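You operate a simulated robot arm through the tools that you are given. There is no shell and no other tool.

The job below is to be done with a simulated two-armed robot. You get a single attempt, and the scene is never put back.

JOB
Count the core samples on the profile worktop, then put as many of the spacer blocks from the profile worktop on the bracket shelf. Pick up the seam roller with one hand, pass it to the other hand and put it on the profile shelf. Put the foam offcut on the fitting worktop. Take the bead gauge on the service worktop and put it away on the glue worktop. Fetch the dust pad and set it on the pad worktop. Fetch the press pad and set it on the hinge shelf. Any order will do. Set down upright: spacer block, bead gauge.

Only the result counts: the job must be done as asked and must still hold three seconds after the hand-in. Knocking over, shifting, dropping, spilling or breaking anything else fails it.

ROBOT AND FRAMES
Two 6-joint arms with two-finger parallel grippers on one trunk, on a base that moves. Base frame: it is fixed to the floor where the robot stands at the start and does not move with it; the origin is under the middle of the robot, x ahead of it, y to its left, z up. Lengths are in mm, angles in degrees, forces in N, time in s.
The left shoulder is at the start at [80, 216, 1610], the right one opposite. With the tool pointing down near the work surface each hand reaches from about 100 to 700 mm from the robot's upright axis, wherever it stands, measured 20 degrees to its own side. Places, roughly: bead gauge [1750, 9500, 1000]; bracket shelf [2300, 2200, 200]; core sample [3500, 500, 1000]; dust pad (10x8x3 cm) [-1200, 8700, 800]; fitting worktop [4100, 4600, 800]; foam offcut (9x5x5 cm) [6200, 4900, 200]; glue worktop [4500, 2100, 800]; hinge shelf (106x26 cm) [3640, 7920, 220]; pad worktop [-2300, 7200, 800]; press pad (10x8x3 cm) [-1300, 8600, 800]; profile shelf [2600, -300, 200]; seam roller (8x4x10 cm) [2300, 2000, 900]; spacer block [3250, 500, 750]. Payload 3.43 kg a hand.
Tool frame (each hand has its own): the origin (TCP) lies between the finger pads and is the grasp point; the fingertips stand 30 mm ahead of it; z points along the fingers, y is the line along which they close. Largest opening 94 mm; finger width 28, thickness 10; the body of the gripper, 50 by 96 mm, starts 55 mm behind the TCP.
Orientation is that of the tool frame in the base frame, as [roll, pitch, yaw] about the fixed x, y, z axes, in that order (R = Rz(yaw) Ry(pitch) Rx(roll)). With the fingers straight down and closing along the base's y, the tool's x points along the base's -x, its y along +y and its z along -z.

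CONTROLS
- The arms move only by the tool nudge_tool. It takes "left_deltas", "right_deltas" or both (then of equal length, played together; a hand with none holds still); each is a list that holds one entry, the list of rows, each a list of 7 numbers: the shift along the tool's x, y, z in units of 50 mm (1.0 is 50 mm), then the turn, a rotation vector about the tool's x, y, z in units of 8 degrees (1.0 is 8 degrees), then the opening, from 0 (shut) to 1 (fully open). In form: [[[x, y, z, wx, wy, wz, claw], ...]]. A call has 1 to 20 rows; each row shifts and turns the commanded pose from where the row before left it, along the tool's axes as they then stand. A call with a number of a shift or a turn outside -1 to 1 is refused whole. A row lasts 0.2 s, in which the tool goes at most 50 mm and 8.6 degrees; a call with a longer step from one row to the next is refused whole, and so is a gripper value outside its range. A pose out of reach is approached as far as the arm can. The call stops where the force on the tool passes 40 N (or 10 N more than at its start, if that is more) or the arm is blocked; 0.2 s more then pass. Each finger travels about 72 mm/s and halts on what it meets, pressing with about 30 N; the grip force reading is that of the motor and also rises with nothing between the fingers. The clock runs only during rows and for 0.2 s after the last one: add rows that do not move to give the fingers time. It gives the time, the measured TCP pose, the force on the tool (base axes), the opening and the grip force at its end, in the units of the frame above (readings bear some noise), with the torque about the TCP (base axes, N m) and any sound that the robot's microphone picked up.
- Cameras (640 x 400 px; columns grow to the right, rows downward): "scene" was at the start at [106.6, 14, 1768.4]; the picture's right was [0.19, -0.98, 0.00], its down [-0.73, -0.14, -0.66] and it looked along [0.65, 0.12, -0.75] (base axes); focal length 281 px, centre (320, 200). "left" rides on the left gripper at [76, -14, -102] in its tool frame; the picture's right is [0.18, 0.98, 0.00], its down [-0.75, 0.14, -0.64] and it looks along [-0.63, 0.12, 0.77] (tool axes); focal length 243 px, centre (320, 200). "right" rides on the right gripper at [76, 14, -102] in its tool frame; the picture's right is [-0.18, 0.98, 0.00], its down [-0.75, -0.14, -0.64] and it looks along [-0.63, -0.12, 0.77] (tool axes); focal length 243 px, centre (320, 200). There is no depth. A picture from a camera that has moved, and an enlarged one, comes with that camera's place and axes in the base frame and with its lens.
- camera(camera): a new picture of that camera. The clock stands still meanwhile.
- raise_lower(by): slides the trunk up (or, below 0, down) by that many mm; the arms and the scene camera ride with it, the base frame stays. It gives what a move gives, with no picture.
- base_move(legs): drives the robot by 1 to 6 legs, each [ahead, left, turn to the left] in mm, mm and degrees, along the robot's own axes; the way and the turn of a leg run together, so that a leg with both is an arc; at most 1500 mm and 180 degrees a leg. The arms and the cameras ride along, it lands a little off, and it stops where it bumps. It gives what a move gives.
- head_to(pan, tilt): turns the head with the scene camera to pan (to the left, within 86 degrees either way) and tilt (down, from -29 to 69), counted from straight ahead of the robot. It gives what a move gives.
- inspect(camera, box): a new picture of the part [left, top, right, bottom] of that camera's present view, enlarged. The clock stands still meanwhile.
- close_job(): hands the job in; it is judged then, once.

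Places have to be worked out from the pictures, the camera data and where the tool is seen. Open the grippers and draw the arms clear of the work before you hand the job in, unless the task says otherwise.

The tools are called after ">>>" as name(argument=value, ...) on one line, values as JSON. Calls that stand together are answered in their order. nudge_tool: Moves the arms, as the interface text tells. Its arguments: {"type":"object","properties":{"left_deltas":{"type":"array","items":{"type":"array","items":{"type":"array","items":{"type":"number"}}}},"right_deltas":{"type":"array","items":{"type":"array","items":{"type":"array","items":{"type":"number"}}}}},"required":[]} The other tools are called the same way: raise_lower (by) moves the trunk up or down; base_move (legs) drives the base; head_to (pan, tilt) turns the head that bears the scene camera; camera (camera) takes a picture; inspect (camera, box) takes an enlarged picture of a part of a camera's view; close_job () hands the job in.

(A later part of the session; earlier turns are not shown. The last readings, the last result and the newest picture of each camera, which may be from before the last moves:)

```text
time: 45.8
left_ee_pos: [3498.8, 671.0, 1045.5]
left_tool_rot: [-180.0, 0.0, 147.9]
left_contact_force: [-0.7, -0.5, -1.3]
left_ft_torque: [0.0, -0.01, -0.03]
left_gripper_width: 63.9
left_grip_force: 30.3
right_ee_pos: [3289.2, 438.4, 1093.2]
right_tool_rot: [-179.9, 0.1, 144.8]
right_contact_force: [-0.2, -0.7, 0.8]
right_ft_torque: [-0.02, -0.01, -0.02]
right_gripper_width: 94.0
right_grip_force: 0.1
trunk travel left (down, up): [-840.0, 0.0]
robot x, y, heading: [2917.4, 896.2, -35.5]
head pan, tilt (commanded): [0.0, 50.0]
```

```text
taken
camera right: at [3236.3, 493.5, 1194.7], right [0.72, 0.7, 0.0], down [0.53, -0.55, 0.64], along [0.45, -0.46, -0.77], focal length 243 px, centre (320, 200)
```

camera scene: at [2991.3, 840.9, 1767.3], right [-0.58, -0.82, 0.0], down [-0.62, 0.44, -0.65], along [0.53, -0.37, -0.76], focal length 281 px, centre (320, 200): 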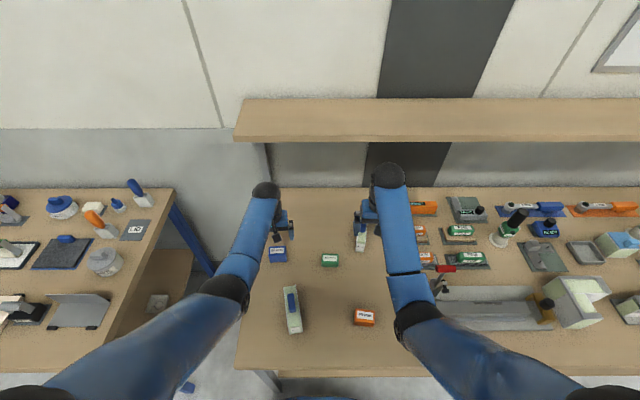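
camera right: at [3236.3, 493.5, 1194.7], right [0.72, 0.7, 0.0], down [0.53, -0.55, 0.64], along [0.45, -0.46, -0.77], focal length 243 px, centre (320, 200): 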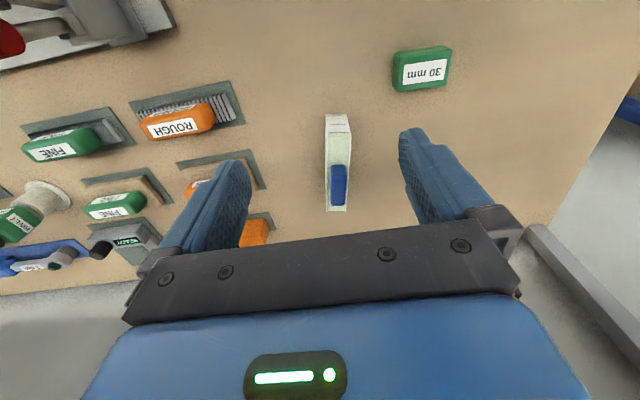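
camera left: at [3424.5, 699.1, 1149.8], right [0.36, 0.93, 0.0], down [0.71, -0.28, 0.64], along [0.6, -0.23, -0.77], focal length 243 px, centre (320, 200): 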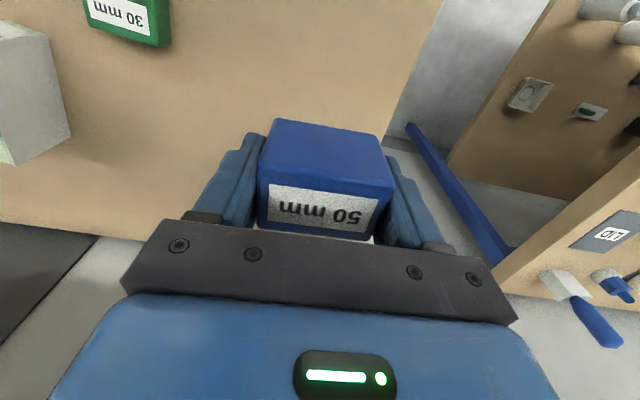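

Blue block is held well. Next the orange block with the right hand: I move it back 177 mm and down toward (3157, 559), turned −7°.

>>> nudge_tool(right_deltas=[[[0.71, 0.09, 0.48, 0, 0, 0, 1], [0.71, 0.09, 0.48, 0, 0, 0, 1], [0.71, 0.09, 0.48, 0, 0, 0, 1], [0.71, 0.09, 0.48, 0, 0, 0, 1], [0.7, 0.09, 0.48, 0, 0, 0.87, 1], [0, 0, 0, 0, 0, 0, 1]]])

>>> camera(camera="right")

```text
time: 47.2
left_ee_pos: [3497.5, 670.1, 1046.7]
left_tool_rot: [-180.0, 0.0, 148.0]
left_contact_force: [1.0, 0.4, -2.0]
left_ft_torque: [0.01, 0.02, 0.0]
left_gripper_width: 64.0
left_grip_force: 29.7
right_ee_pos: [3160.1, 560.2, 973.0]
right_tool_rot: [179.9, 0.1, 137.7]
right_contact_force: [-0.3, -0.2, 0.2]
right_ft_torque: [-0.01, 0.02, 0.01]
right_gripper_width: 94.2
right_grip_force: 0.0
trunk travel left (down, up): [-840.0, 0.0]
robot x, y, heading: [2916.3, 894.3, -35.1]
head pan, tilt (commanded): [0.0, 50.0]
```

```text
taken
camera right: at [3113.3, 620.9, 1074.6], right [0.8, 0.6, 0.0], down [0.46, -0.61, 0.64], along [0.39, -0.51, -0.77], focal length 243 px, centre (320, 200)
```

right: 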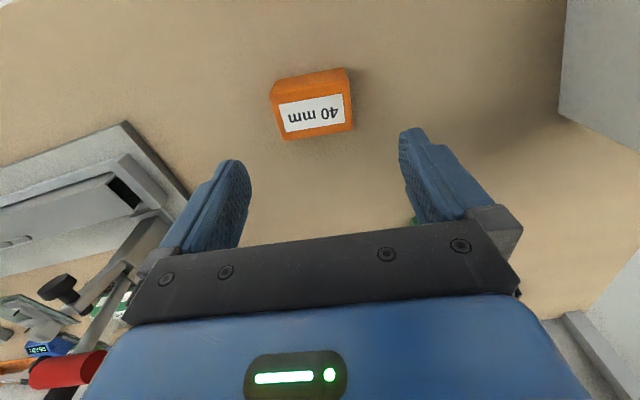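

Orange is 10 mm nearer and 2 mm right of the hand; I correct, descend to TCP z≈885 and close.

>>> nudge_tool(right_deltas=[[[0.2, -0.04, 0.5, 0, 0, 0, 1], [0, 0, 0.7, 0, 0, 0, 1], [0, 0, 0.54, 0, 0, 0, 1], [0, 0, 0, 0, 0, 0, 1], [0, 0, 0, 0, 0, 0, 0], [0, 0, 0, 0, 0, 0, 0], [0, 0, 0, 0, 0, 0, 0], [0, 0, 0, 0, 0, 0, 0]]])

>>> camera(camera="right")

```text
time: 49.0
left_ee_pos: [3497.4, 670.2, 1047.2]
left_tool_rot: [-180.0, 0.0, 148.0]
left_contact_force: [0.9, 0.6, -2.1]
left_ft_torque: [0.01, -0.02, 0.0]
left_gripper_width: 64.0
left_grip_force: 29.9
right_ee_pos: [3150.1, 564.2, 885.4]
right_tool_rot: [180.0, 0.1, 137.9]
right_contact_force: [0.4, -0.6, 0.4]
right_ft_torque: [0.03, 0.01, -0.03]
right_gripper_width: 63.9
right_grip_force: 30.3
trunk travel left (down, up): [-840.0, 0.0]
robot x, y, heading: [2918.3, 894.0, -35.5]
head pan, tilt (commanded): [0.0, 50.0]
```

```text
taken
camera right: at [3103.9, 625.1, 987.6], right [0.8, 0.61, 0.0], down [0.46, -0.61, 0.64], along [0.39, -0.51, -0.77], focal length 243 px, centre (320, 200)
```

right: 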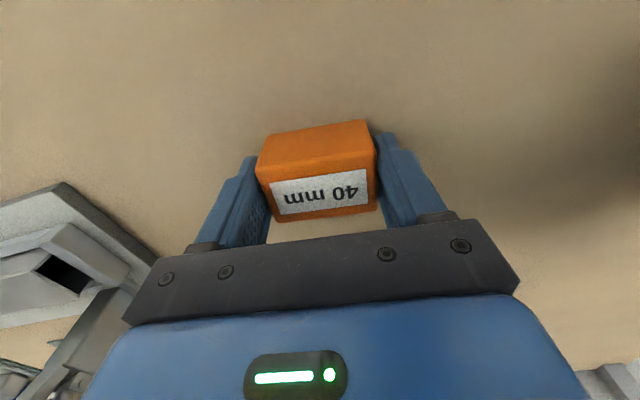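

Orange is gripped (64 mm). I lift it and then back the robot away from the bench.

>>> nudge_tool(right_deltas=[[[0, 0, -0.5, 0, 0, 0, 0], [0, 0, -1, 0, 0, 0, 0], [0, 0, -0.4, 0, 0, 0, 0], [0, 0, 0, 0, 0, 0, 0]]])

>>> camera(camera="right")

>>> camera(camera="scene")

```text
time: 50.0
left_ee_pos: [3498.5, 669.4, 1046.0]
left_tool_rot: [-180.0, -0.1, 148.0]
left_contact_force: [-0.3, -0.8, -1.1]
left_ft_torque: [-0.05, -0.03, -0.02]
left_gripper_width: 63.8
left_grip_force: 30.1
right_ee_pos: [3149.3, 562.4, 980.5]
right_tool_rot: [-180.0, 0.1, 137.9]
right_contact_force: [0.4, 0.1, -1.1]
right_ft_torque: [-0.02, 0.02, 0.04]
right_gripper_width: 63.7
right_grip_force: 30.0
trunk travel left (down, up): [-840.0, 0.0]
robot x, y, heading: [2918.7, 897.6, -35.3]
head pan, tilt (commanded): [0.0, 50.0]
```

```text
taken
camera right: at [3103.1, 624.3, 1081.4], right [0.8, 0.61, 0.0], down [0.46, -0.61, 0.64], along [0.39, -0.51, -0.77], focal length 243 px, centre (320, 200)
```

right: 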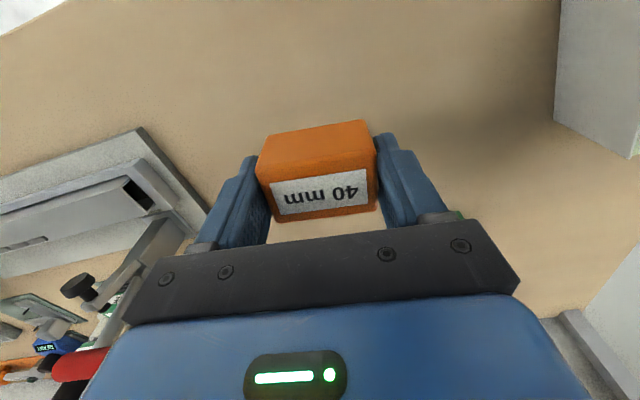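

```text
taken
camera scene: at [3003.5, 832.2, 1766.2], right [-0.58, -0.82, 0.0], down [-0.63, 0.44, -0.64], along [0.53, -0.37, -0.77], focal length 281 px, centre (320, 200)
```

scene: 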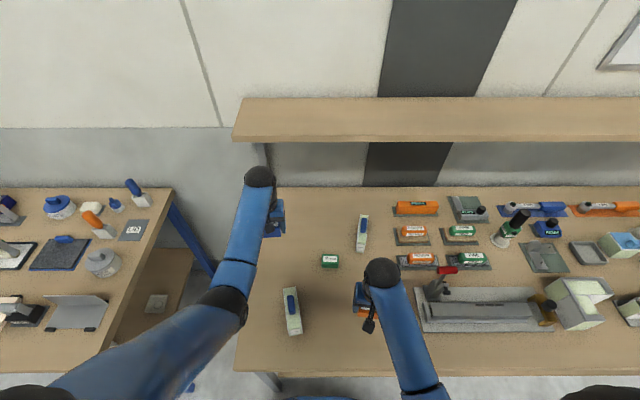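

Both blocks are held. I back out into the open floor to the right, then turn around to face the bracket table's long side.

>>> base_move(legs=[[-460, 0, 0], [0, -530, 0], [-90, 0, 0], [0, 0, 180]])

>>> head_to(pan=-25, tilt=25)

>>> camera(camera="scene")

```text
time: 63.4
left_ee_pos: [1588.2, 1016.7, 1045.7]
left_tool_rot: [-179.9, -0.1, -32.9]
left_contact_force: [-0.8, -0.6, -0.6]
left_ft_torque: [0.0, 0.01, 0.01]
left_gripper_width: 64.0
left_grip_force: 29.6
right_ee_pos: [1939.2, 1118.4, 978.6]
right_tool_rot: [-180.0, 0.1, -43.2]
right_contact_force: [0.0, 0.5, -1.2]
right_ft_torque: [0.08, -0.01, 0.0]
right_gripper_width: 64.1
right_grip_force: 30.1
trunk travel left (down, up): [-840.0, 0.0]
robot x, y, heading: [2167.7, 780.6, 143.8]
head pan, tilt (commanded): [0.0, 50.0]
```

```text
time: 64.3
left_ee_pos: [1588.3, 1018.3, 1046.7]
left_tool_rot: [-180.0, 0.0, -33.0]
left_contact_force: [0.3, -0.2, -1.4]
left_ft_torque: [0.0, -0.01, 0.01]
left_gripper_width: 63.9
left_grip_force: 30.2
right_ee_pos: [1939.2, 1119.4, 979.4]
right_tool_rot: [180.0, 0.1, -43.3]
right_contact_force: [0.3, 1.2, -1.2]
right_ft_torque: [-0.02, 0.02, 0.05]
right_gripper_width: 63.8
right_grip_force: 30.1
trunk travel left (down, up): [-840.0, 0.0]
robot x, y, heading: [2168.3, 782.0, 144.0]
head pan, tilt (commanded): [-25.0, 25.0]
```

```text
taken
camera scene: at [2096.2, 881.0, 1803.6], right [0.88, 0.48, 0.0], down [0.2, -0.37, -0.91], along [-0.44, 0.79, -0.42], focal length 281 px, centre (320, 200)
```

scene: 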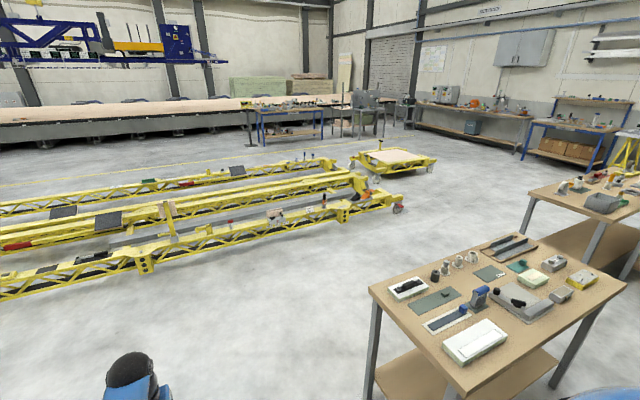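

Robot is in the open floor facing the bracket table side. I zoom in on its top to find the seam roller.

>>> inspect(camera="scene", box=[370, 225, 640, 395])

```text
2.35 times, centred on (505, 310) of scene
camera zoom: at [2096.2, 881.0, 1803.6], right [0.88, 0.48, 0.0], down [0.2, -0.37, -0.91], along [-0.44, 0.79, -0.42], focal length 662 px, centre (-115, -59)
```

zoom: 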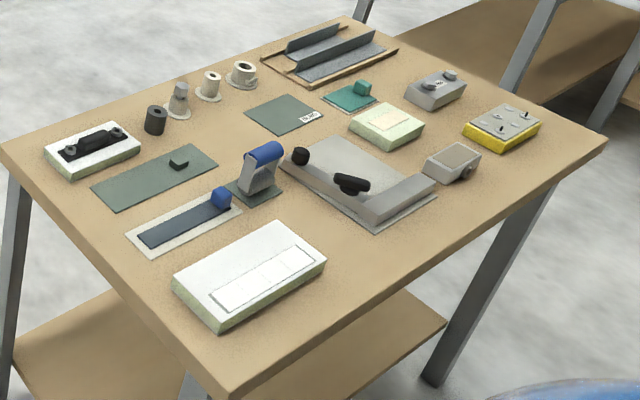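

The seam roller (blue roll on a grey body) stands at about (2258, 2021). First the blocks: I back to the aisle's far side and move along right so both hands are beside the table's long edge.

>>> base_move(legs=[[-280, 0, 0.5], [0, -1050, 0]])

>>> head_to(pan=0, tilt=45)

>>> camera(camera="scene")

```text
time: 71.4
left_ee_pos: [2444.4, 1711.2, 1045.9]
left_tool_rot: [179.9, 0.0, -33.4]
left_contact_force: [0.0, -0.6, -0.9]
left_ft_torque: [-0.02, 0.01, 0.01]
left_gripper_width: 63.9
left_grip_force: 30.3
right_ee_pos: [2795.7, 1809.7, 980.1]
right_tool_rot: [179.9, 0.0, -43.5]
right_contact_force: [-0.9, -0.1, -0.6]
right_ft_torque: [0.02, 0.01, 0.02]
right_gripper_width: 64.1
right_grip_force: 29.9
trunk travel left (down, up): [-840.0, 0.0]
robot x, y, heading: [3018.6, 1470.8, 143.2]
head pan, tilt (commanded): [-25.0, 25.0]
```

```text
time: 72.2
left_ee_pos: [2445.5, 1712.6, 1046.7]
left_tool_rot: [179.9, -0.1, -33.4]
left_contact_force: [0.7, -0.7, -1.1]
left_ft_torque: [-0.01, -0.02, -0.04]
left_gripper_width: 64.1
left_grip_force: 29.8
right_ee_pos: [2796.7, 1810.5, 979.2]
right_tool_rot: [180.0, 0.2, -43.6]
right_contact_force: [0.5, -0.6, -1.3]
right_ft_torque: [0.02, 0.02, -0.03]
right_gripper_width: 63.7
right_grip_force: 30.1
trunk travel left (down, up): [-840.0, 0.0]
robot x, y, heading: [3023.7, 1472.3, 143.2]
head pan, tilt (commanded): [0.0, 45.0]
```

```text
taken
camera scene: at [2931.1, 1539.2, 1773.2], right [0.6, 0.8, 0.0], down [0.57, -0.42, -0.71], along [-0.57, 0.42, -0.71], focal length 281 px, centre (320, 200)
```

scene: 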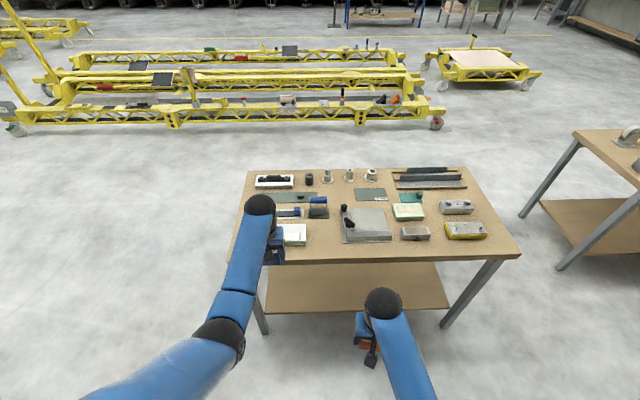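

Shelf front edge estimated at n≈820 in bench terms, 120 mm recess is enough. I first bring the right hand forward and up so both blocks hang level and equally far ahead.

>>> nudge_tool(right_deltas=[[[-0.86, 0.1, -0.29, 0, 0, 0, 0], [-0.86, 0.1, -0.29, 0, 0, 0, 0], [-0.86, 0.1, -0.29, 0, 0, 0, 0], [-0.86, 0.1, -0.29, 0, 0, 0, 0], [-0.86, 0.1, -0.29, 0, 0, -0.85, 0], [0, 0, 0, 0, 0, 0, 0]]])

```text
time: 73.7
left_ee_pos: [2445.0, 1711.2, 1046.1]
left_tool_rot: [-180.0, -0.1, -33.5]
left_contact_force: [0.2, 0.8, -1.6]
left_ft_torque: [-0.01, -0.01, 0.0]
left_gripper_width: 63.9
left_grip_force: 30.0
right_ee_pos: [2621.9, 1940.6, 1050.6]
right_tool_rot: [-180.0, 0.1, -36.7]
right_contact_force: [-0.6, 0.5, -1.2]
right_ft_torque: [-0.02, 0.0, 0.02]
right_gripper_width: 63.5
right_grip_force: 30.1
trunk travel left (down, up): [-840.0, 0.0]
robot x, y, heading: [3023.3, 1471.0, 143.6]
head pan, tilt (commanded): [0.0, 45.0]
```

Now I lower the trunk 700 mm, with hands still clear in front of the table.

>>> raise_lower(by=-700)

>>> head_to(pan=0, tilt=30)

>>> camera(camera="scene")

>>> camera(camera="left")

>>> camera(camera="right")

```text
refused: -700 is not a number from -400 to 400
```

```text
time: 74.4
left_ee_pos: [2445.2, 1711.2, 1046.2]
left_tool_rot: [180.0, 0.0, -33.3]
left_contact_force: [0.5, -0.9, -1.2]
left_ft_torque: [0.0, 0.02, 0.01]
left_gripper_width: 64.1
left_grip_force: 30.1
right_ee_pos: [2622.7, 1938.0, 1050.8]
right_tool_rot: [-180.0, 0.1, -36.7]
right_contact_force: [-0.1, 0.2, -1.1]
right_ft_torque: [0.03, 0.01, 0.01]
right_gripper_width: 64.2
right_grip_force: 29.9
trunk travel left (down, up): [-840.0, 0.0]
robot x, y, heading: [3021.0, 1470.5, 143.7]
head pan, tilt (commanded): [0.0, 30.0]
```

```text
taken
camera scene: at [2924.1, 1544.1, 1795.7], right [0.6, 0.8, 0.0], down [0.4, -0.3, -0.87], along [-0.69, 0.52, -0.5], focal length 281 px, centre (320, 200)
```

scene: 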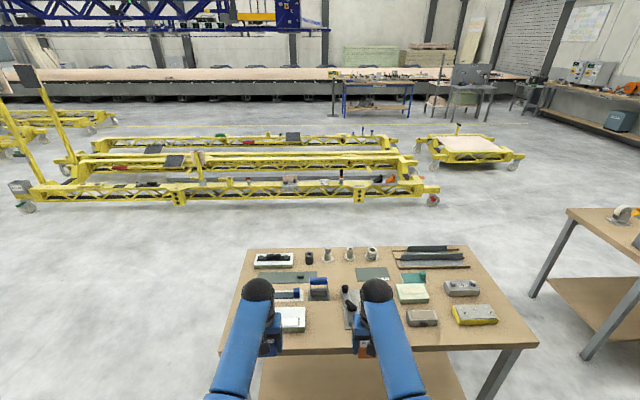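

```text
taken
camera left: at [2515.9, 1681.6, 1149.7], right [-0.39, -0.92, 0.0], down [-0.71, 0.3, 0.64], along [-0.59, 0.25, -0.77], focal length 243 px, centre (320, 200)
```

left: 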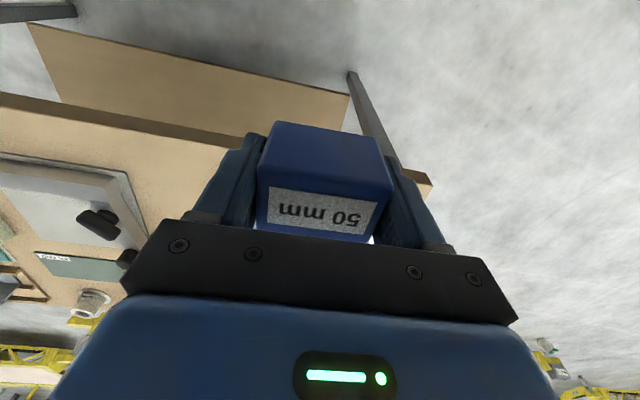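

```text
taken
camera right: at [2675.6, 1881.4, 1152.6], right [-0.74, -0.68, 0.0], down [-0.52, 0.56, 0.64], along [-0.44, 0.47, -0.77], focal length 243 px, centre (320, 200)
```

right: 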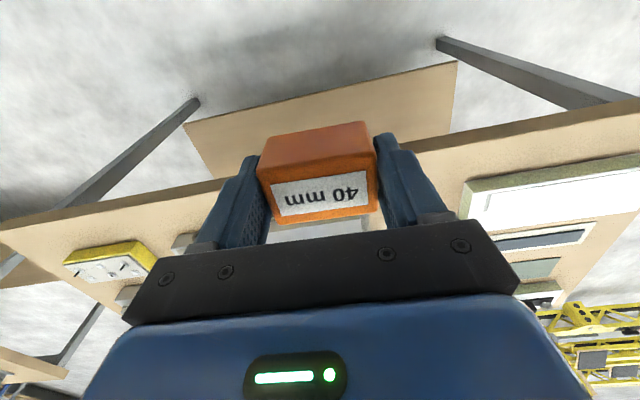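

Trunk moves are limited to 400 per call. I shift 150 mm right for more room from the table leg, then lower in two steps.

>>> base_move(legs=[[0, -150, 0.8]])

>>> raise_lower(by=-400)

>>> raise_lower(by=-270)

>>> camera(camera="scene")

>>> camera(camera="left")

```text
time: 75.8
left_ee_pos: [2527.6, 1819.4, 1044.8]
left_tool_rot: [-179.8, 0.0, -32.5]
left_contact_force: [-0.3, -0.2, -1.2]
left_ft_torque: [0.02, 0.03, -0.05]
left_gripper_width: 64.0
left_grip_force: 29.6
right_ee_pos: [2700.5, 2050.2, 1051.2]
right_tool_rot: [-179.8, 0.1, -35.9]
right_contact_force: [-0.2, -0.4, -1.0]
right_ft_torque: [0.03, 0.0, 0.0]
right_gripper_width: 63.8
right_grip_force: 29.8
trunk travel left (down, up): [-840.0, 0.0]
robot x, y, heading: [3108.3, 1591.2, 144.2]
head pan, tilt (commanded): [0.0, 30.0]
```

```text
time: 79.6
left_ee_pos: [2528.5, 1822.3, 647.4]
left_tool_rot: [-180.0, 0.0, -32.5]
left_contact_force: [0.8, -0.6, -1.5]
left_ft_torque: [0.0, 0.0, -0.01]
left_gripper_width: 64.0
left_grip_force: 30.4
right_ee_pos: [2702.8, 2053.7, 651.9]
right_tool_rot: [179.9, 0.0, -35.9]
right_contact_force: [0.1, -0.9, -1.4]
right_ft_torque: [-0.02, -0.01, 0.0]
right_gripper_width: 64.0
right_grip_force: 29.5
trunk travel left (down, up): [-440.0, 400.0]
robot x, y, heading: [3110.0, 1589.7, 144.2]
head pan, tilt (commanded): [0.0, 30.0]
```

```text
time: 82.4
left_ee_pos: [2529.6, 1821.0, 376.8]
left_tool_rot: [-180.0, 0.0, -32.5]
left_contact_force: [0.7, -0.1, -1.2]
left_ft_torque: [-0.02, 0.0, -0.03]
left_gripper_width: 63.8
left_grip_force: 30.3
right_ee_pos: [2702.9, 2052.0, 380.6]
right_tool_rot: [-180.0, 0.1, -35.8]
right_contact_force: [0.1, 0.6, -0.5]
right_ft_torque: [0.0, 0.0, 0.02]
right_gripper_width: 63.9
right_grip_force: 29.7
trunk travel left (down, up): [-170.0, 670.0]
robot x, y, heading: [3113.4, 1592.9, 144.3]
head pan, tilt (commanded): [0.0, 30.0]
```

```text
taken
camera scene: at [3010.5, 1662.4, 1125.8], right [0.58, 0.81, 0.0], down [0.41, -0.29, -0.87], along [-0.7, 0.51, -0.5], focal length 281 px, centre (320, 200)
```

scene: 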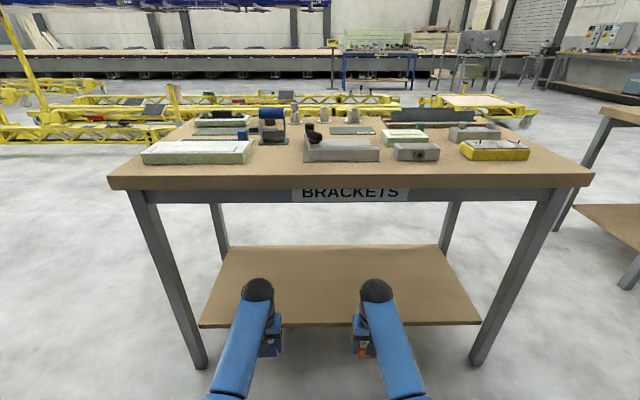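

```text
taken
camera left: at [2600.4, 1793.6, 479.6], right [-0.37, -0.93, 0.0], down [-0.71, 0.29, 0.64], along [-0.6, 0.24, -0.77], focal length 243 px, centre (320, 200)
```

left: 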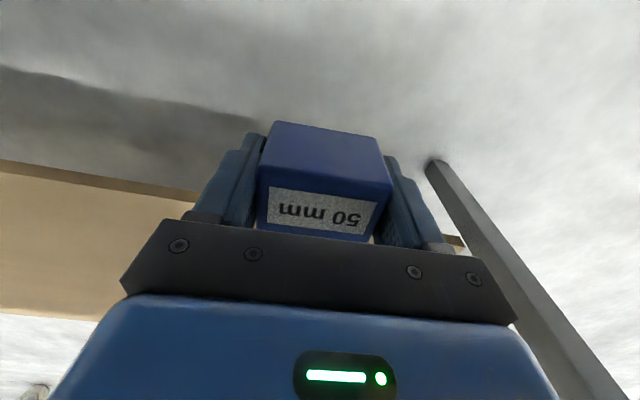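

The "BRACKETS" label confirms the table. The hands hang level at z≈378, forearms about z≈590, well under the tabletop. I drive 320 mm forward so the blocks come over the shelf.

>>> base_move(legs=[[320, 0, 0]])

>>> head_to(pan=0, tilt=55)

>>> camera(camera="left")

>>> camera(camera="right")

>>> camera(camera="scene")

```text
time: 84.5
left_ee_pos: [2276.7, 2007.0, 375.9]
left_tool_rot: [-179.9, -0.1, -32.7]
left_contact_force: [0.5, 0.4, -2.2]
left_ft_torque: [-0.02, 0.0, -0.02]
left_gripper_width: 63.7
left_grip_force: 30.0
right_ee_pos: [2450.5, 2236.7, 379.6]
right_tool_rot: [-180.0, 0.0, -36.0]
right_contact_force: [0.4, -0.9, -0.8]
right_ft_torque: [-0.02, -0.02, 0.01]
right_gripper_width: 63.9
right_grip_force: 30.1
trunk travel left (down, up): [-170.0, 670.0]
robot x, y, heading: [2854.9, 1774.3, 143.9]
head pan, tilt (commanded): [0.0, 30.0]
```

```text
time: 85.4
left_ee_pos: [2277.5, 2005.9, 376.5]
left_tool_rot: [-180.0, 0.0, -32.7]
left_contact_force: [-0.1, 0.0, -1.6]
left_ft_torque: [0.05, -0.02, -0.03]
left_gripper_width: 63.9
left_grip_force: 29.3
right_ee_pos: [2451.2, 2236.5, 380.4]
right_tool_rot: [180.0, 0.1, -36.0]
right_contact_force: [-0.3, 0.4, -0.6]
right_ft_torque: [0.03, -0.02, 0.01]
right_gripper_width: 63.8
right_grip_force: 30.2
trunk travel left (down, up): [-170.0, 670.0]
robot x, y, heading: [2854.5, 1775.3, 144.1]
head pan, tilt (commanded): [0.0, 55.0]
```

```text
taken
camera left: at [2348.0, 1977.5, 479.3], right [-0.38, -0.93, 0.0], down [-0.71, 0.29, 0.64], along [-0.59, 0.24, -0.77], focal length 243 px, centre (320, 200)
```

left: 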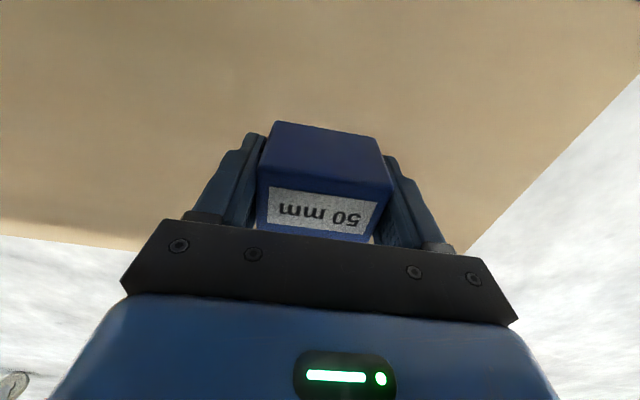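

```text
taken
camera right: at [2505.3, 2179.3, 482.3], right [-0.73, -0.69, 0.0], down [-0.53, 0.56, 0.64], along [-0.44, 0.47, -0.77], focal length 243 px, centre (320, 200)
```

right: 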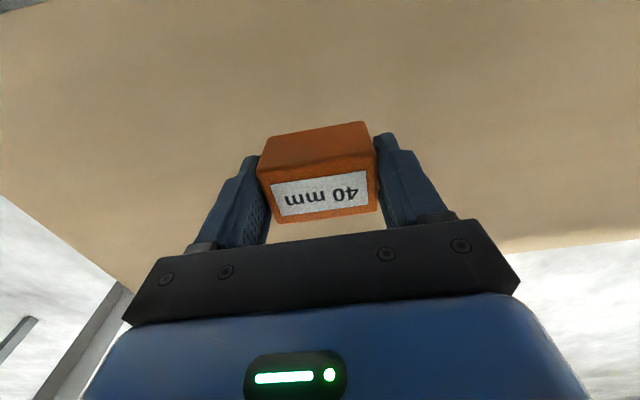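

```text
taken
camera scene: at [2772.5, 1834.6, 1089.7], right [0.59, 0.81, 0.0], down [0.66, -0.48, -0.57], along [-0.46, 0.34, -0.82], focal length 281 px, centre (320, 200)
```

scene: 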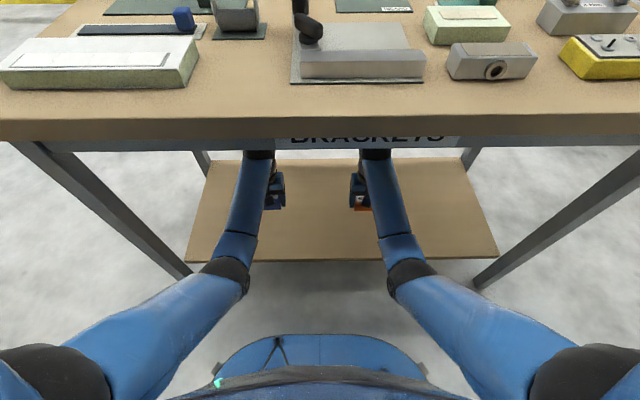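

Both blocks are well over the shelf. I lower the trunk 90 mm and then feel for the shelf in small steps.

>>> raise_lower(by=-90)

>>> camera(camera="left")

>>> camera(camera="scene")

```text
time: 86.6
left_ee_pos: [2276.9, 2006.8, 286.6]
left_tool_rot: [-180.0, 0.0, -32.7]
left_contact_force: [0.5, 1.0, -1.1]
left_ft_torque: [-0.02, -0.02, 0.01]
left_gripper_width: 63.9
left_grip_force: 29.7
right_ee_pos: [2452.0, 2236.9, 291.0]
right_tool_rot: [179.9, 0.1, -36.0]
right_contact_force: [-0.7, 0.2, 0.2]
right_ft_torque: [0.01, -0.02, -0.01]
right_gripper_width: 63.8
right_grip_force: 30.4
trunk travel left (down, up): [-80.0, 760.0]
robot x, y, heading: [2857.6, 1774.9, 144.3]
head pan, tilt (commanded): [0.0, 55.0]
```

```text
taken
camera left: at [2348.1, 1977.4, 389.6], right [-0.38, -0.93, 0.0], down [-0.71, 0.29, 0.64], along [-0.6, 0.24, -0.77], focal length 243 px, centre (320, 200)
```

left: 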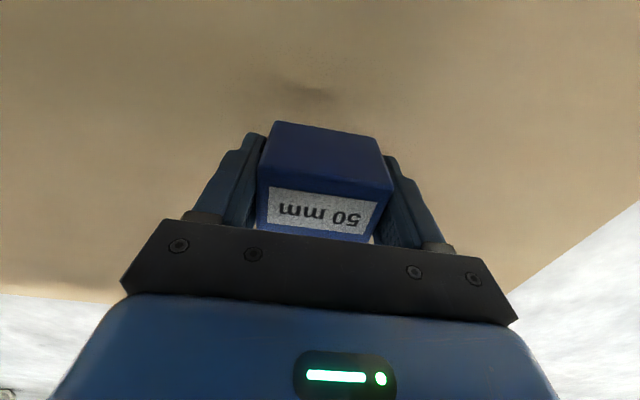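

```text
taken
camera scene: at [2772.8, 1834.4, 999.8], right [0.59, 0.81, 0.0], down [0.66, -0.48, -0.57], along [-0.46, 0.34, -0.82], focal length 281 px, centre (320, 200)
```

scene: 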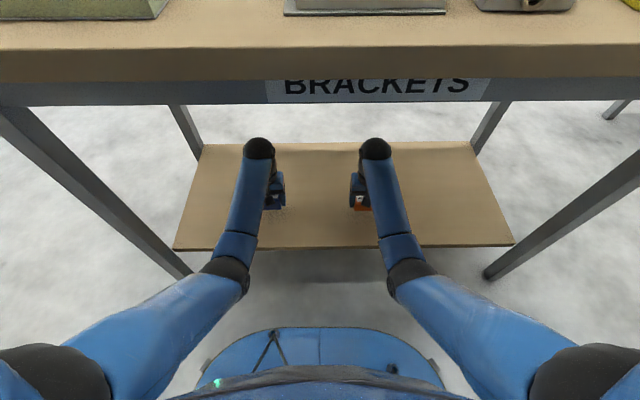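

By parallax the shelf is at about z=220–260, block bottoms at 256. I lower both hands in 5 mm rows.

>>> nudge_tool(left_deltas=[[[0, 0, 0.1, 0, 0, 0, 0], [0, 0, 0.1, 0, 0, 0, 0], [0, 0, 0.1, 0, 0, 0, 0]]], right_deltas=[[[0, 0, 0.1, 0, 0, 0, 0], [0, 0, 0.1, 0, 0, 0, 0], [0, 0, 0.1, 0, 0, 0, 0]]])

```text
time: 87.4
left_ee_pos: [2278.6, 2006.7, 271.8]
left_tool_rot: [-179.9, -0.1, -32.8]
left_contact_force: [0.1, 0.0, -1.4]
left_ft_torque: [0.0, -0.01, 0.01]
left_gripper_width: 64.0
left_grip_force: 30.2
right_ee_pos: [2451.1, 2235.6, 275.8]
right_tool_rot: [180.0, 0.1, -35.9]
right_contact_force: [0.1, -0.6, -0.6]
right_ft_torque: [0.0, 0.0, 0.0]
right_gripper_width: 63.7
right_grip_force: 29.9
trunk travel left (down, up): [-80.0, 760.0]
robot x, y, heading: [2859.2, 1775.4, 144.4]
head pan, tilt (commanded): [0.0, 55.0]
```

No contact yet; I keep lowering.

>>> nudge_tool(left_deltas=[[[0, 0, 0.1, 0, 0, 0, 0], [0, 0, 0.1, 0, 0, 0, 0], [0, 0, 0.1, 0, 0, 0, 0]]], right_deltas=[[[0, 0, 0.1, 0, 0, 0, 0], [0, 0, 0.1, 0, 0, 0, 0], [0, 0, 0.1, 0, 0, 0, 0]]])

>>> camera(camera="left")

>>> camera(camera="right")

```text
time: 88.2
left_ee_pos: [2276.9, 2005.6, 257.0]
left_tool_rot: [180.0, 0.0, -32.7]
left_contact_force: [-0.3, 0.1, -0.9]
left_ft_torque: [0.02, 0.0, 0.02]
left_gripper_width: 64.1
left_grip_force: 30.2
right_ee_pos: [2450.3, 2236.1, 260.4]
right_tool_rot: [-180.0, 0.1, -36.0]
right_contact_force: [1.0, 0.1, -1.7]
right_ft_torque: [0.03, -0.01, 0.0]
right_gripper_width: 63.7
right_grip_force: 30.3
trunk travel left (down, up): [-80.0, 760.0]
robot x, y, heading: [2857.3, 1775.5, 144.1]
head pan, tilt (commanded): [0.0, 55.0]
```

```text
taken
camera left: at [2347.9, 1977.4, 359.7], right [-0.38, -0.93, 0.0], down [-0.71, 0.29, 0.64], along [-0.6, 0.24, -0.77], focal length 243 px, centre (320, 200)
```

left: 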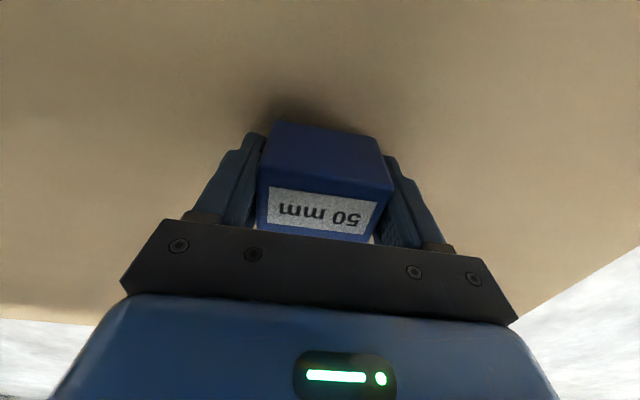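

```text
taken
camera right: at [2504.3, 2178.4, 362.8], right [-0.73, -0.69, 0.0], down [-0.53, 0.56, 0.64], along [-0.44, 0.47, -0.77], focal length 243 px, centre (320, 200)
```

right: 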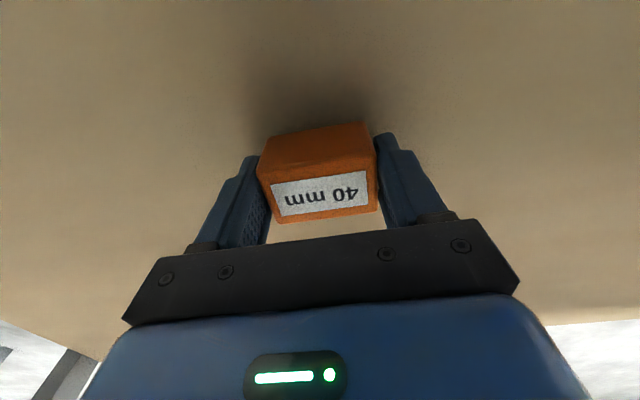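

The contact shadows are closing in under the blocks; I continue in 4 mm rows watching the force.

>>> nudge_tool(left_deltas=[[[0, 0, 0.08, 0, 0, 0, 0], [0, 0, 0.08, 0, 0, 0, 0]]], right_deltas=[[[0, 0, 0.08, 0, 0, 0, 0], [0, 0, 0.08, 0, 0, 0, 0]]])

>>> nudge_tool(left_deltas=[[[0, 0, 0.08, 0, 0, 0, 0], [0, 0, 0.08, 0, 0, 0, 0]]], right_deltas=[[[0, 0, 0.08, 0, 0, 0, 0], [0, 0, 0.08, 0, 0, 0, 0]]])

```text
time: 88.8
left_ee_pos: [2278.3, 2006.2, 249.6]
left_tool_rot: [180.0, 0.1, -32.6]
left_contact_force: [0.0, 0.6, 0.8]
left_ft_torque: [-0.01, 0.01, 0.02]
left_gripper_width: 63.7
left_grip_force: 29.7
right_ee_pos: [2451.0, 2236.3, 257.1]
right_tool_rot: [-179.9, 0.3, -36.0]
right_contact_force: [3.8, -3.6, 16.7]
right_ft_torque: [-0.29, -0.48, 0.0]
right_gripper_width: 64.1
right_grip_force: 30.3
trunk travel left (down, up): [-80.0, 760.0]
robot x, y, heading: [2854.4, 1776.7, 144.1]
head pan, tilt (commanded): [0.0, 55.0]
```

```text
time: 89.4
left_ee_pos: [2275.9, 2008.1, 249.6]
left_tool_rot: [-180.0, 0.6, -32.6]
left_contact_force: [5.7, -4.1, 23.2]
left_ft_torque: [-0.8, -0.17, 0.23]
left_gripper_width: 63.9
left_grip_force: 30.1
right_ee_pos: [2448.7, 2235.8, 254.0]
right_tool_rot: [179.9, 0.8, -36.0]
right_contact_force: [2.4, -2.1, 16.0]
right_ft_torque: [-0.1, -0.2, 0.03]
right_gripper_width: 64.2
right_grip_force: 29.9
trunk travel left (down, up): [-80.0, 760.0]
robot x, y, heading: [2856.5, 1773.2, 144.4]
head pan, tilt (commanded): [0.0, 55.0]
stopped in row 2 (left hand): the force on the tool passed its limit at 46 N (the readings are from after the stop); the commanded pose is now the measured one
```

Both blocks rest on the shelf (contact at z≈220). I open both grippers and then rise straight up.

>>> nudge_tool(left_deltas=[[[0, 0, -0.03, 0, 0, 0, 0], [0, 0, 0, 0, 0, 0, 0.9], [0, 0, 0, 0, 0, 0, 1], [0, 0, 0, 0, 0, 0, 1], [0, 0, 0, 0, 0, 0, 1]]], right_deltas=[[[0, 0, -0.03, 0, 0, 0, 0], [0, 0, 0, 0, 0, 0, 0.9], [0, 0, 0, 0, 0, 0, 1], [0, 0, 0, 0, 0, 0, 1], [0, 0, 0, 0, 0, 0, 1]]])

>>> nudge_tool(left_deltas=[[[0, 0, -0.5, 0, 0, 0, 1], [0, 0, -1, 0, 0, 0, 1], [0, 0, -0.5, 0, 0, 0, 1], [0, 0, 0, 0, 0, 0, 1]]], right_deltas=[[[0, 0, -0.5, 0, 0, 0, 1], [0, 0, -1, 0, 0, 0, 1], [0, 0, -0.5, 0, 0, 0, 1], [0, 0, 0, 0, 0, 0, 1]]])

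>>> camera(camera="left")

>>> camera(camera="right")

```text
time: 90.1
left_ee_pos: [2279.5, 2013.4, 250.6]
left_tool_rot: [-179.4, 0.6, -33.1]
left_contact_force: [9.2, 4.0, 12.8]
left_ft_torque: [-0.56, -0.03, 0.36]
left_gripper_width: 89.6
left_grip_force: 0.1
right_ee_pos: [2450.6, 2238.1, 250.1]
right_tool_rot: [180.0, 0.6, -36.2]
right_contact_force: [1.2, -2.1, 6.9]
right_ft_torque: [0.14, -0.38, -0.2]
right_gripper_width: 93.3
right_grip_force: 0.2
trunk travel left (down, up): [-80.0, 760.0]
robot x, y, heading: [2860.2, 1772.9, 143.9]
head pan, tilt (commanded): [0.0, 55.0]
stopped in row 3 (left hand): the force on the tool passed its limit at 44 N (the readings are from after the stop); the commanded pose is now the measured one
```

```text
time: 91.1
left_ee_pos: [2279.1, 2012.5, 348.1]
left_tool_rot: [-179.6, 0.3, -32.9]
left_contact_force: [0.2, -0.4, 0.5]
left_ft_torque: [0.0, -0.01, -0.01]
left_gripper_width: 94.1
left_grip_force: 0.1
right_ee_pos: [2451.1, 2238.3, 348.6]
right_tool_rot: [-180.0, 0.2, -36.1]
right_contact_force: [0.3, -1.0, -0.6]
right_ft_torque: [-0.04, -0.02, 0.0]
right_gripper_width: 94.0
right_grip_force: 0.1
trunk travel left (down, up): [-80.0, 760.0]
robot x, y, heading: [2855.2, 1776.0, 144.2]
head pan, tilt (commanded): [0.0, 55.0]
```

```text
taken
camera left: at [2349.7, 1982.1, 451.3], right [-0.38, -0.92, -0.01], down [-0.71, 0.29, 0.64], along [-0.59, 0.25, -0.76], focal length 243 px, centre (320, 200)
```

left: 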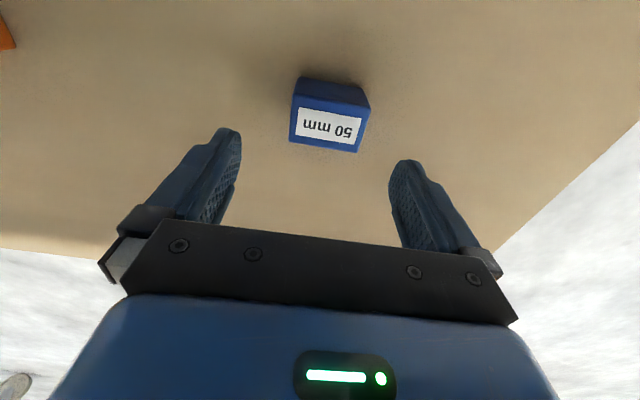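

```text
taken
camera right: at [2505.2, 2180.5, 449.9], right [-0.73, -0.69, 0.0], down [-0.52, 0.56, 0.65], along [-0.44, 0.47, -0.76], focal length 243 px, centre (320, 200)
```

right: 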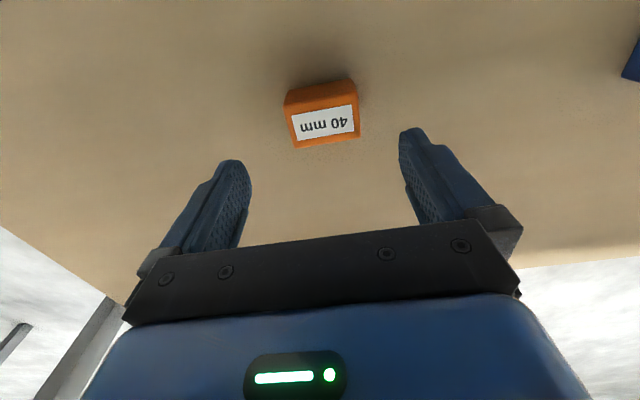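

Both spacer blocks stand upright on the bracket shelf. I back out from under the table, raise the trunk again, and look at the seam roller.

>>> base_move(legs=[[-340, 0, 0]])

>>> raise_lower(by=400)

>>> raise_lower(by=360)

>>> head_to(pan=10, tilt=45)

>>> camera(camera="scene")

```text
time: 93.4
left_ee_pos: [2554.6, 1814.2, 348.8]
left_tool_rot: [-179.7, 0.4, -33.2]
left_contact_force: [-0.6, -0.3, 0.7]
left_ft_torque: [-0.02, -0.04, -0.01]
left_gripper_width: 94.0
left_grip_force: 0.2
right_ee_pos: [2727.1, 2038.8, 347.3]
right_tool_rot: [-179.9, 0.3, -36.3]
right_contact_force: [-0.1, 0.2, 0.2]
right_ft_torque: [-0.03, 0.02, -0.03]
right_gripper_width: 94.3
right_grip_force: 0.0
trunk travel left (down, up): [-80.0, 760.0]
robot x, y, heading: [3131.2, 1577.9, 143.8]
head pan, tilt (commanded): [0.0, 55.0]
```

```text
time: 97.2
left_ee_pos: [2554.6, 1815.7, 747.9]
left_tool_rot: [-179.7, 0.3, -33.2]
left_contact_force: [-0.2, 0.0, 0.4]
left_ft_torque: [-0.02, -0.01, 0.04]
left_gripper_width: 94.2
left_grip_force: 0.1
right_ee_pos: [2726.3, 2039.3, 748.6]
right_tool_rot: [-179.9, 0.3, -36.2]
right_contact_force: [0.0, -0.6, -0.1]
right_ft_torque: [-0.01, -0.01, 0.01]
right_gripper_width: 94.0
right_grip_force: 0.0
trunk travel left (down, up): [-480.0, 360.0]
robot x, y, heading: [3132.2, 1574.5, 143.9]
head pan, tilt (commanded): [0.0, 55.0]
```

```text
time: 100.7
left_ee_pos: [2554.5, 1813.5, 1107.3]
left_tool_rot: [-179.6, 0.3, -33.2]
left_contact_force: [0.4, -0.4, -0.1]
left_ft_torque: [-0.01, -0.01, -0.03]
left_gripper_width: 93.9
left_grip_force: 0.3
right_ee_pos: [2726.2, 2040.5, 1108.2]
right_tool_rot: [-179.9, 0.3, -36.2]
right_contact_force: [-0.3, 1.2, 0.9]
right_ft_torque: [-0.03, 0.0, -0.03]
right_gripper_width: 94.0
right_grip_force: 0.0
trunk travel left (down, up): [-840.0, 0.0]
robot x, y, heading: [3131.4, 1578.9, 143.7]
head pan, tilt (commanded): [0.0, 55.0]
```

```text
time: 101.4
left_ee_pos: [2554.8, 1814.6, 1108.7]
left_tool_rot: [-179.6, 0.4, -33.2]
left_contact_force: [-0.8, 0.1, 0.1]
left_ft_torque: [0.06, 0.02, 0.0]
left_gripper_width: 94.1
left_grip_force: 0.0
right_ee_pos: [2726.8, 2039.5, 1107.8]
right_tool_rot: [-179.9, 0.4, -36.3]
right_contact_force: [-0.1, 0.4, 0.3]
right_ft_torque: [-0.01, -0.02, 0.0]
right_gripper_width: 94.0
right_grip_force: 0.1
trunk travel left (down, up): [-840.0, 0.0]
robot x, y, heading: [3134.5, 1574.3, 143.8]
head pan, tilt (commanded): [10.0, 45.0]
```

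```text
taken
camera scene: at [3033.5, 1628.4, 1773.1], right [0.44, 0.9, 0.0], down [0.63, -0.31, -0.71], along [-0.63, 0.31, -0.71], focal length 281 px, centre (320, 200)
```

scene: 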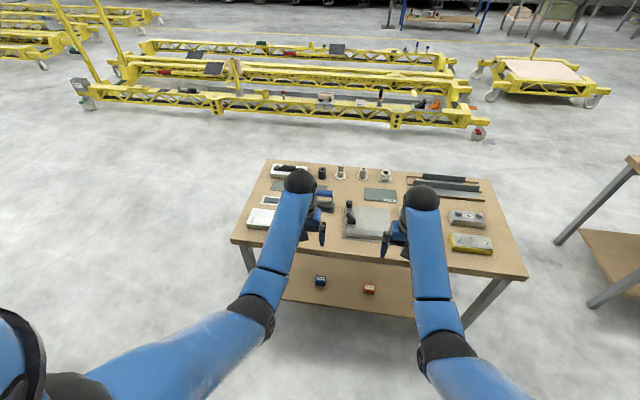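

The two blocks are visible on the lower shelf. I zoom in on the seam roller near the left hand.

>>> inspect(camera="scene", box=[235, 155, 395, 255])

>>> camera(camera="left")

```text
4.00 times, centred on (315, 205) of scene
camera zoom: at [3033.5, 1628.4, 1773.1], right [0.44, 0.9, 0.0], down [0.63, -0.31, -0.71], along [-0.63, 0.31, -0.71], focal length 1126 px, centre (340, 180)
```

zoom: 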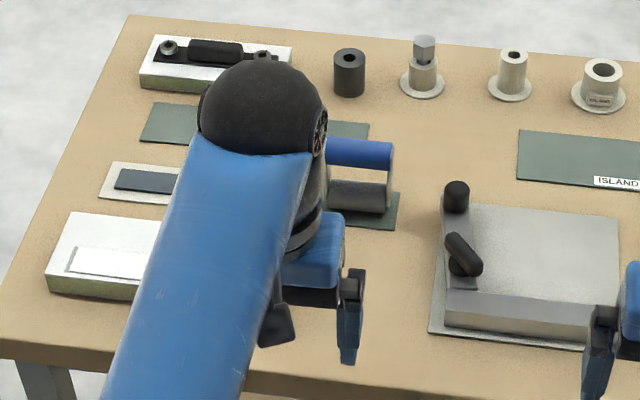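

```text
taken
camera left: at [2624.9, 1784.1, 1211.1], right [-0.38, -0.92, -0.01], down [-0.71, 0.29, 0.65], along [-0.59, 0.25, -0.76], focal length 243 px, centre (320, 200)
```

left: 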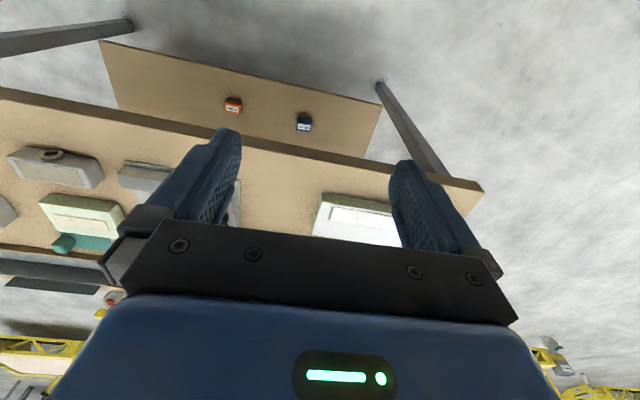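

The seam roller has a blue horizontal handle on top of a silver roller frame. I drive 200 mm forward so the left wrist camera looks at it closely (fingertips at z≈1078, well above the 100 mm tall roller).

>>> base_move(legs=[[200, 0, 0.7]])

>>> camera(camera="left")

>>> camera(camera="right")

```text
time: 103.0
left_ee_pos: [2396.5, 1920.7, 1109.5]
left_tool_rot: [-179.6, 0.5, -32.6]
left_contact_force: [-0.1, 0.0, 0.4]
left_ft_torque: [0.02, 0.03, 0.0]
left_gripper_width: 94.0
left_grip_force: 0.1
right_ee_pos: [2567.0, 2148.0, 1110.1]
right_tool_rot: [-179.9, 0.5, -35.7]
right_contact_force: [-0.4, 0.4, 0.1]
right_ft_torque: [-0.01, 0.0, -0.01]
right_gripper_width: 93.8
right_grip_force: 0.1
trunk travel left (down, up): [-840.0, 0.0]
robot x, y, heading: [2971.1, 1691.1, 144.1]
head pan, tilt (commanded): [10.0, 45.0]
```

```text
taken
camera left: at [2467.8, 1891.3, 1213.2], right [-0.37, -0.93, -0.01], down [-0.71, 0.28, 0.65], along [-0.6, 0.25, -0.76], focal length 243 px, centre (320, 200)
```

left: 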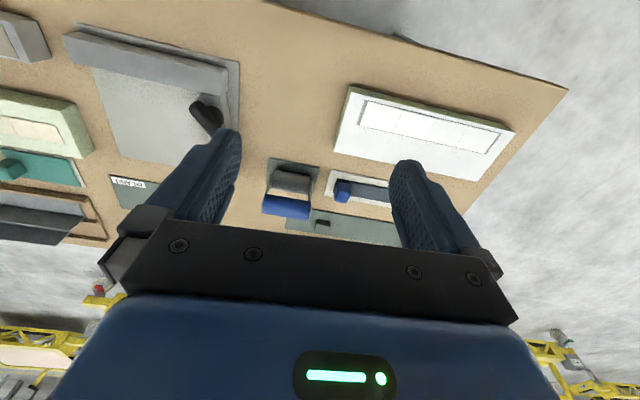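

```text
taken
camera right: at [2622.0, 2090.7, 1211.9], right [-0.72, -0.69, 0.0], down [-0.52, 0.55, 0.65], along [-0.45, 0.47, -0.76], focal length 243 px, centre (320, 200)
```

right: 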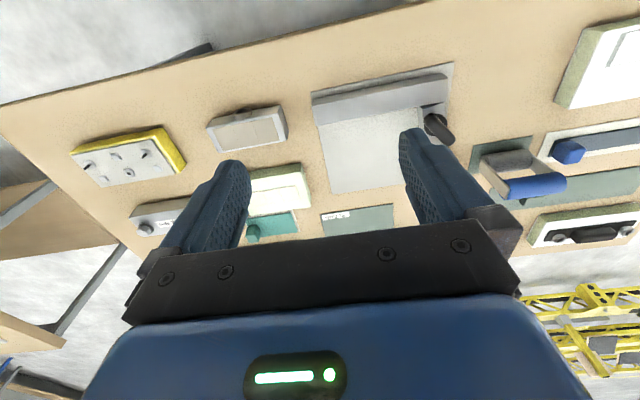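

Both wrist cameras see the roller. I zoom in from both sides to understand its shape.

>>> inspect(camera="left", box=[240, 140, 400, 250])

>>> inspect(camera="right", box=[460, 125, 600, 215])

```text
3.64 times, centred on (320, 195) of left
camera zoom: at [2467.8, 1891.3, 1213.2], right [-0.37, -0.93, -0.01], down [-0.71, 0.28, 0.65], along [-0.6, 0.25, -0.76], focal length 882 px, centre (320, 218)
```

zoom: 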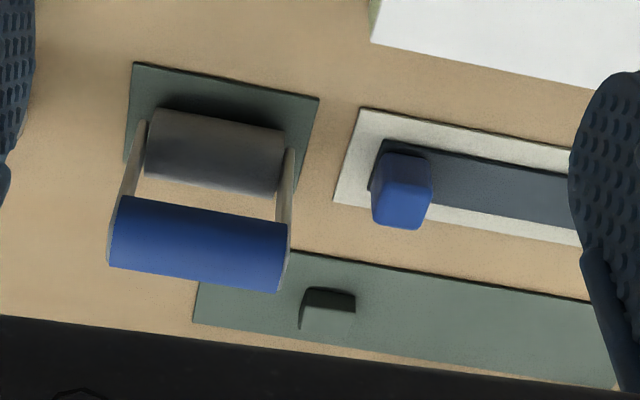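

```text
4.44 times, centred on (530, 170) of right
camera zoom: at [2622.0, 2090.7, 1211.9], right [-0.72, -0.69, 0.0], down [-0.52, 0.55, 0.65], along [-0.45, 0.47, -0.76], focal length 1078 px, centre (-613, 333)
```

zoom: 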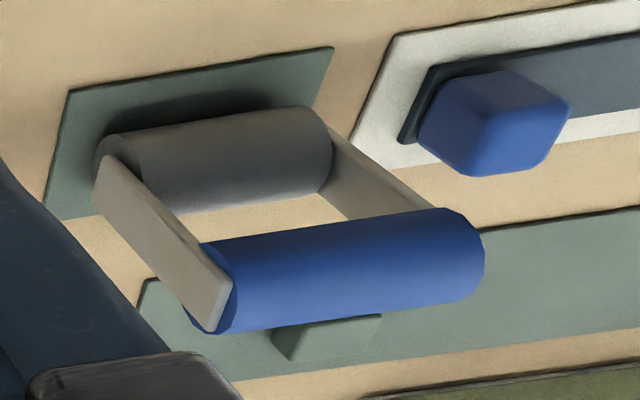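

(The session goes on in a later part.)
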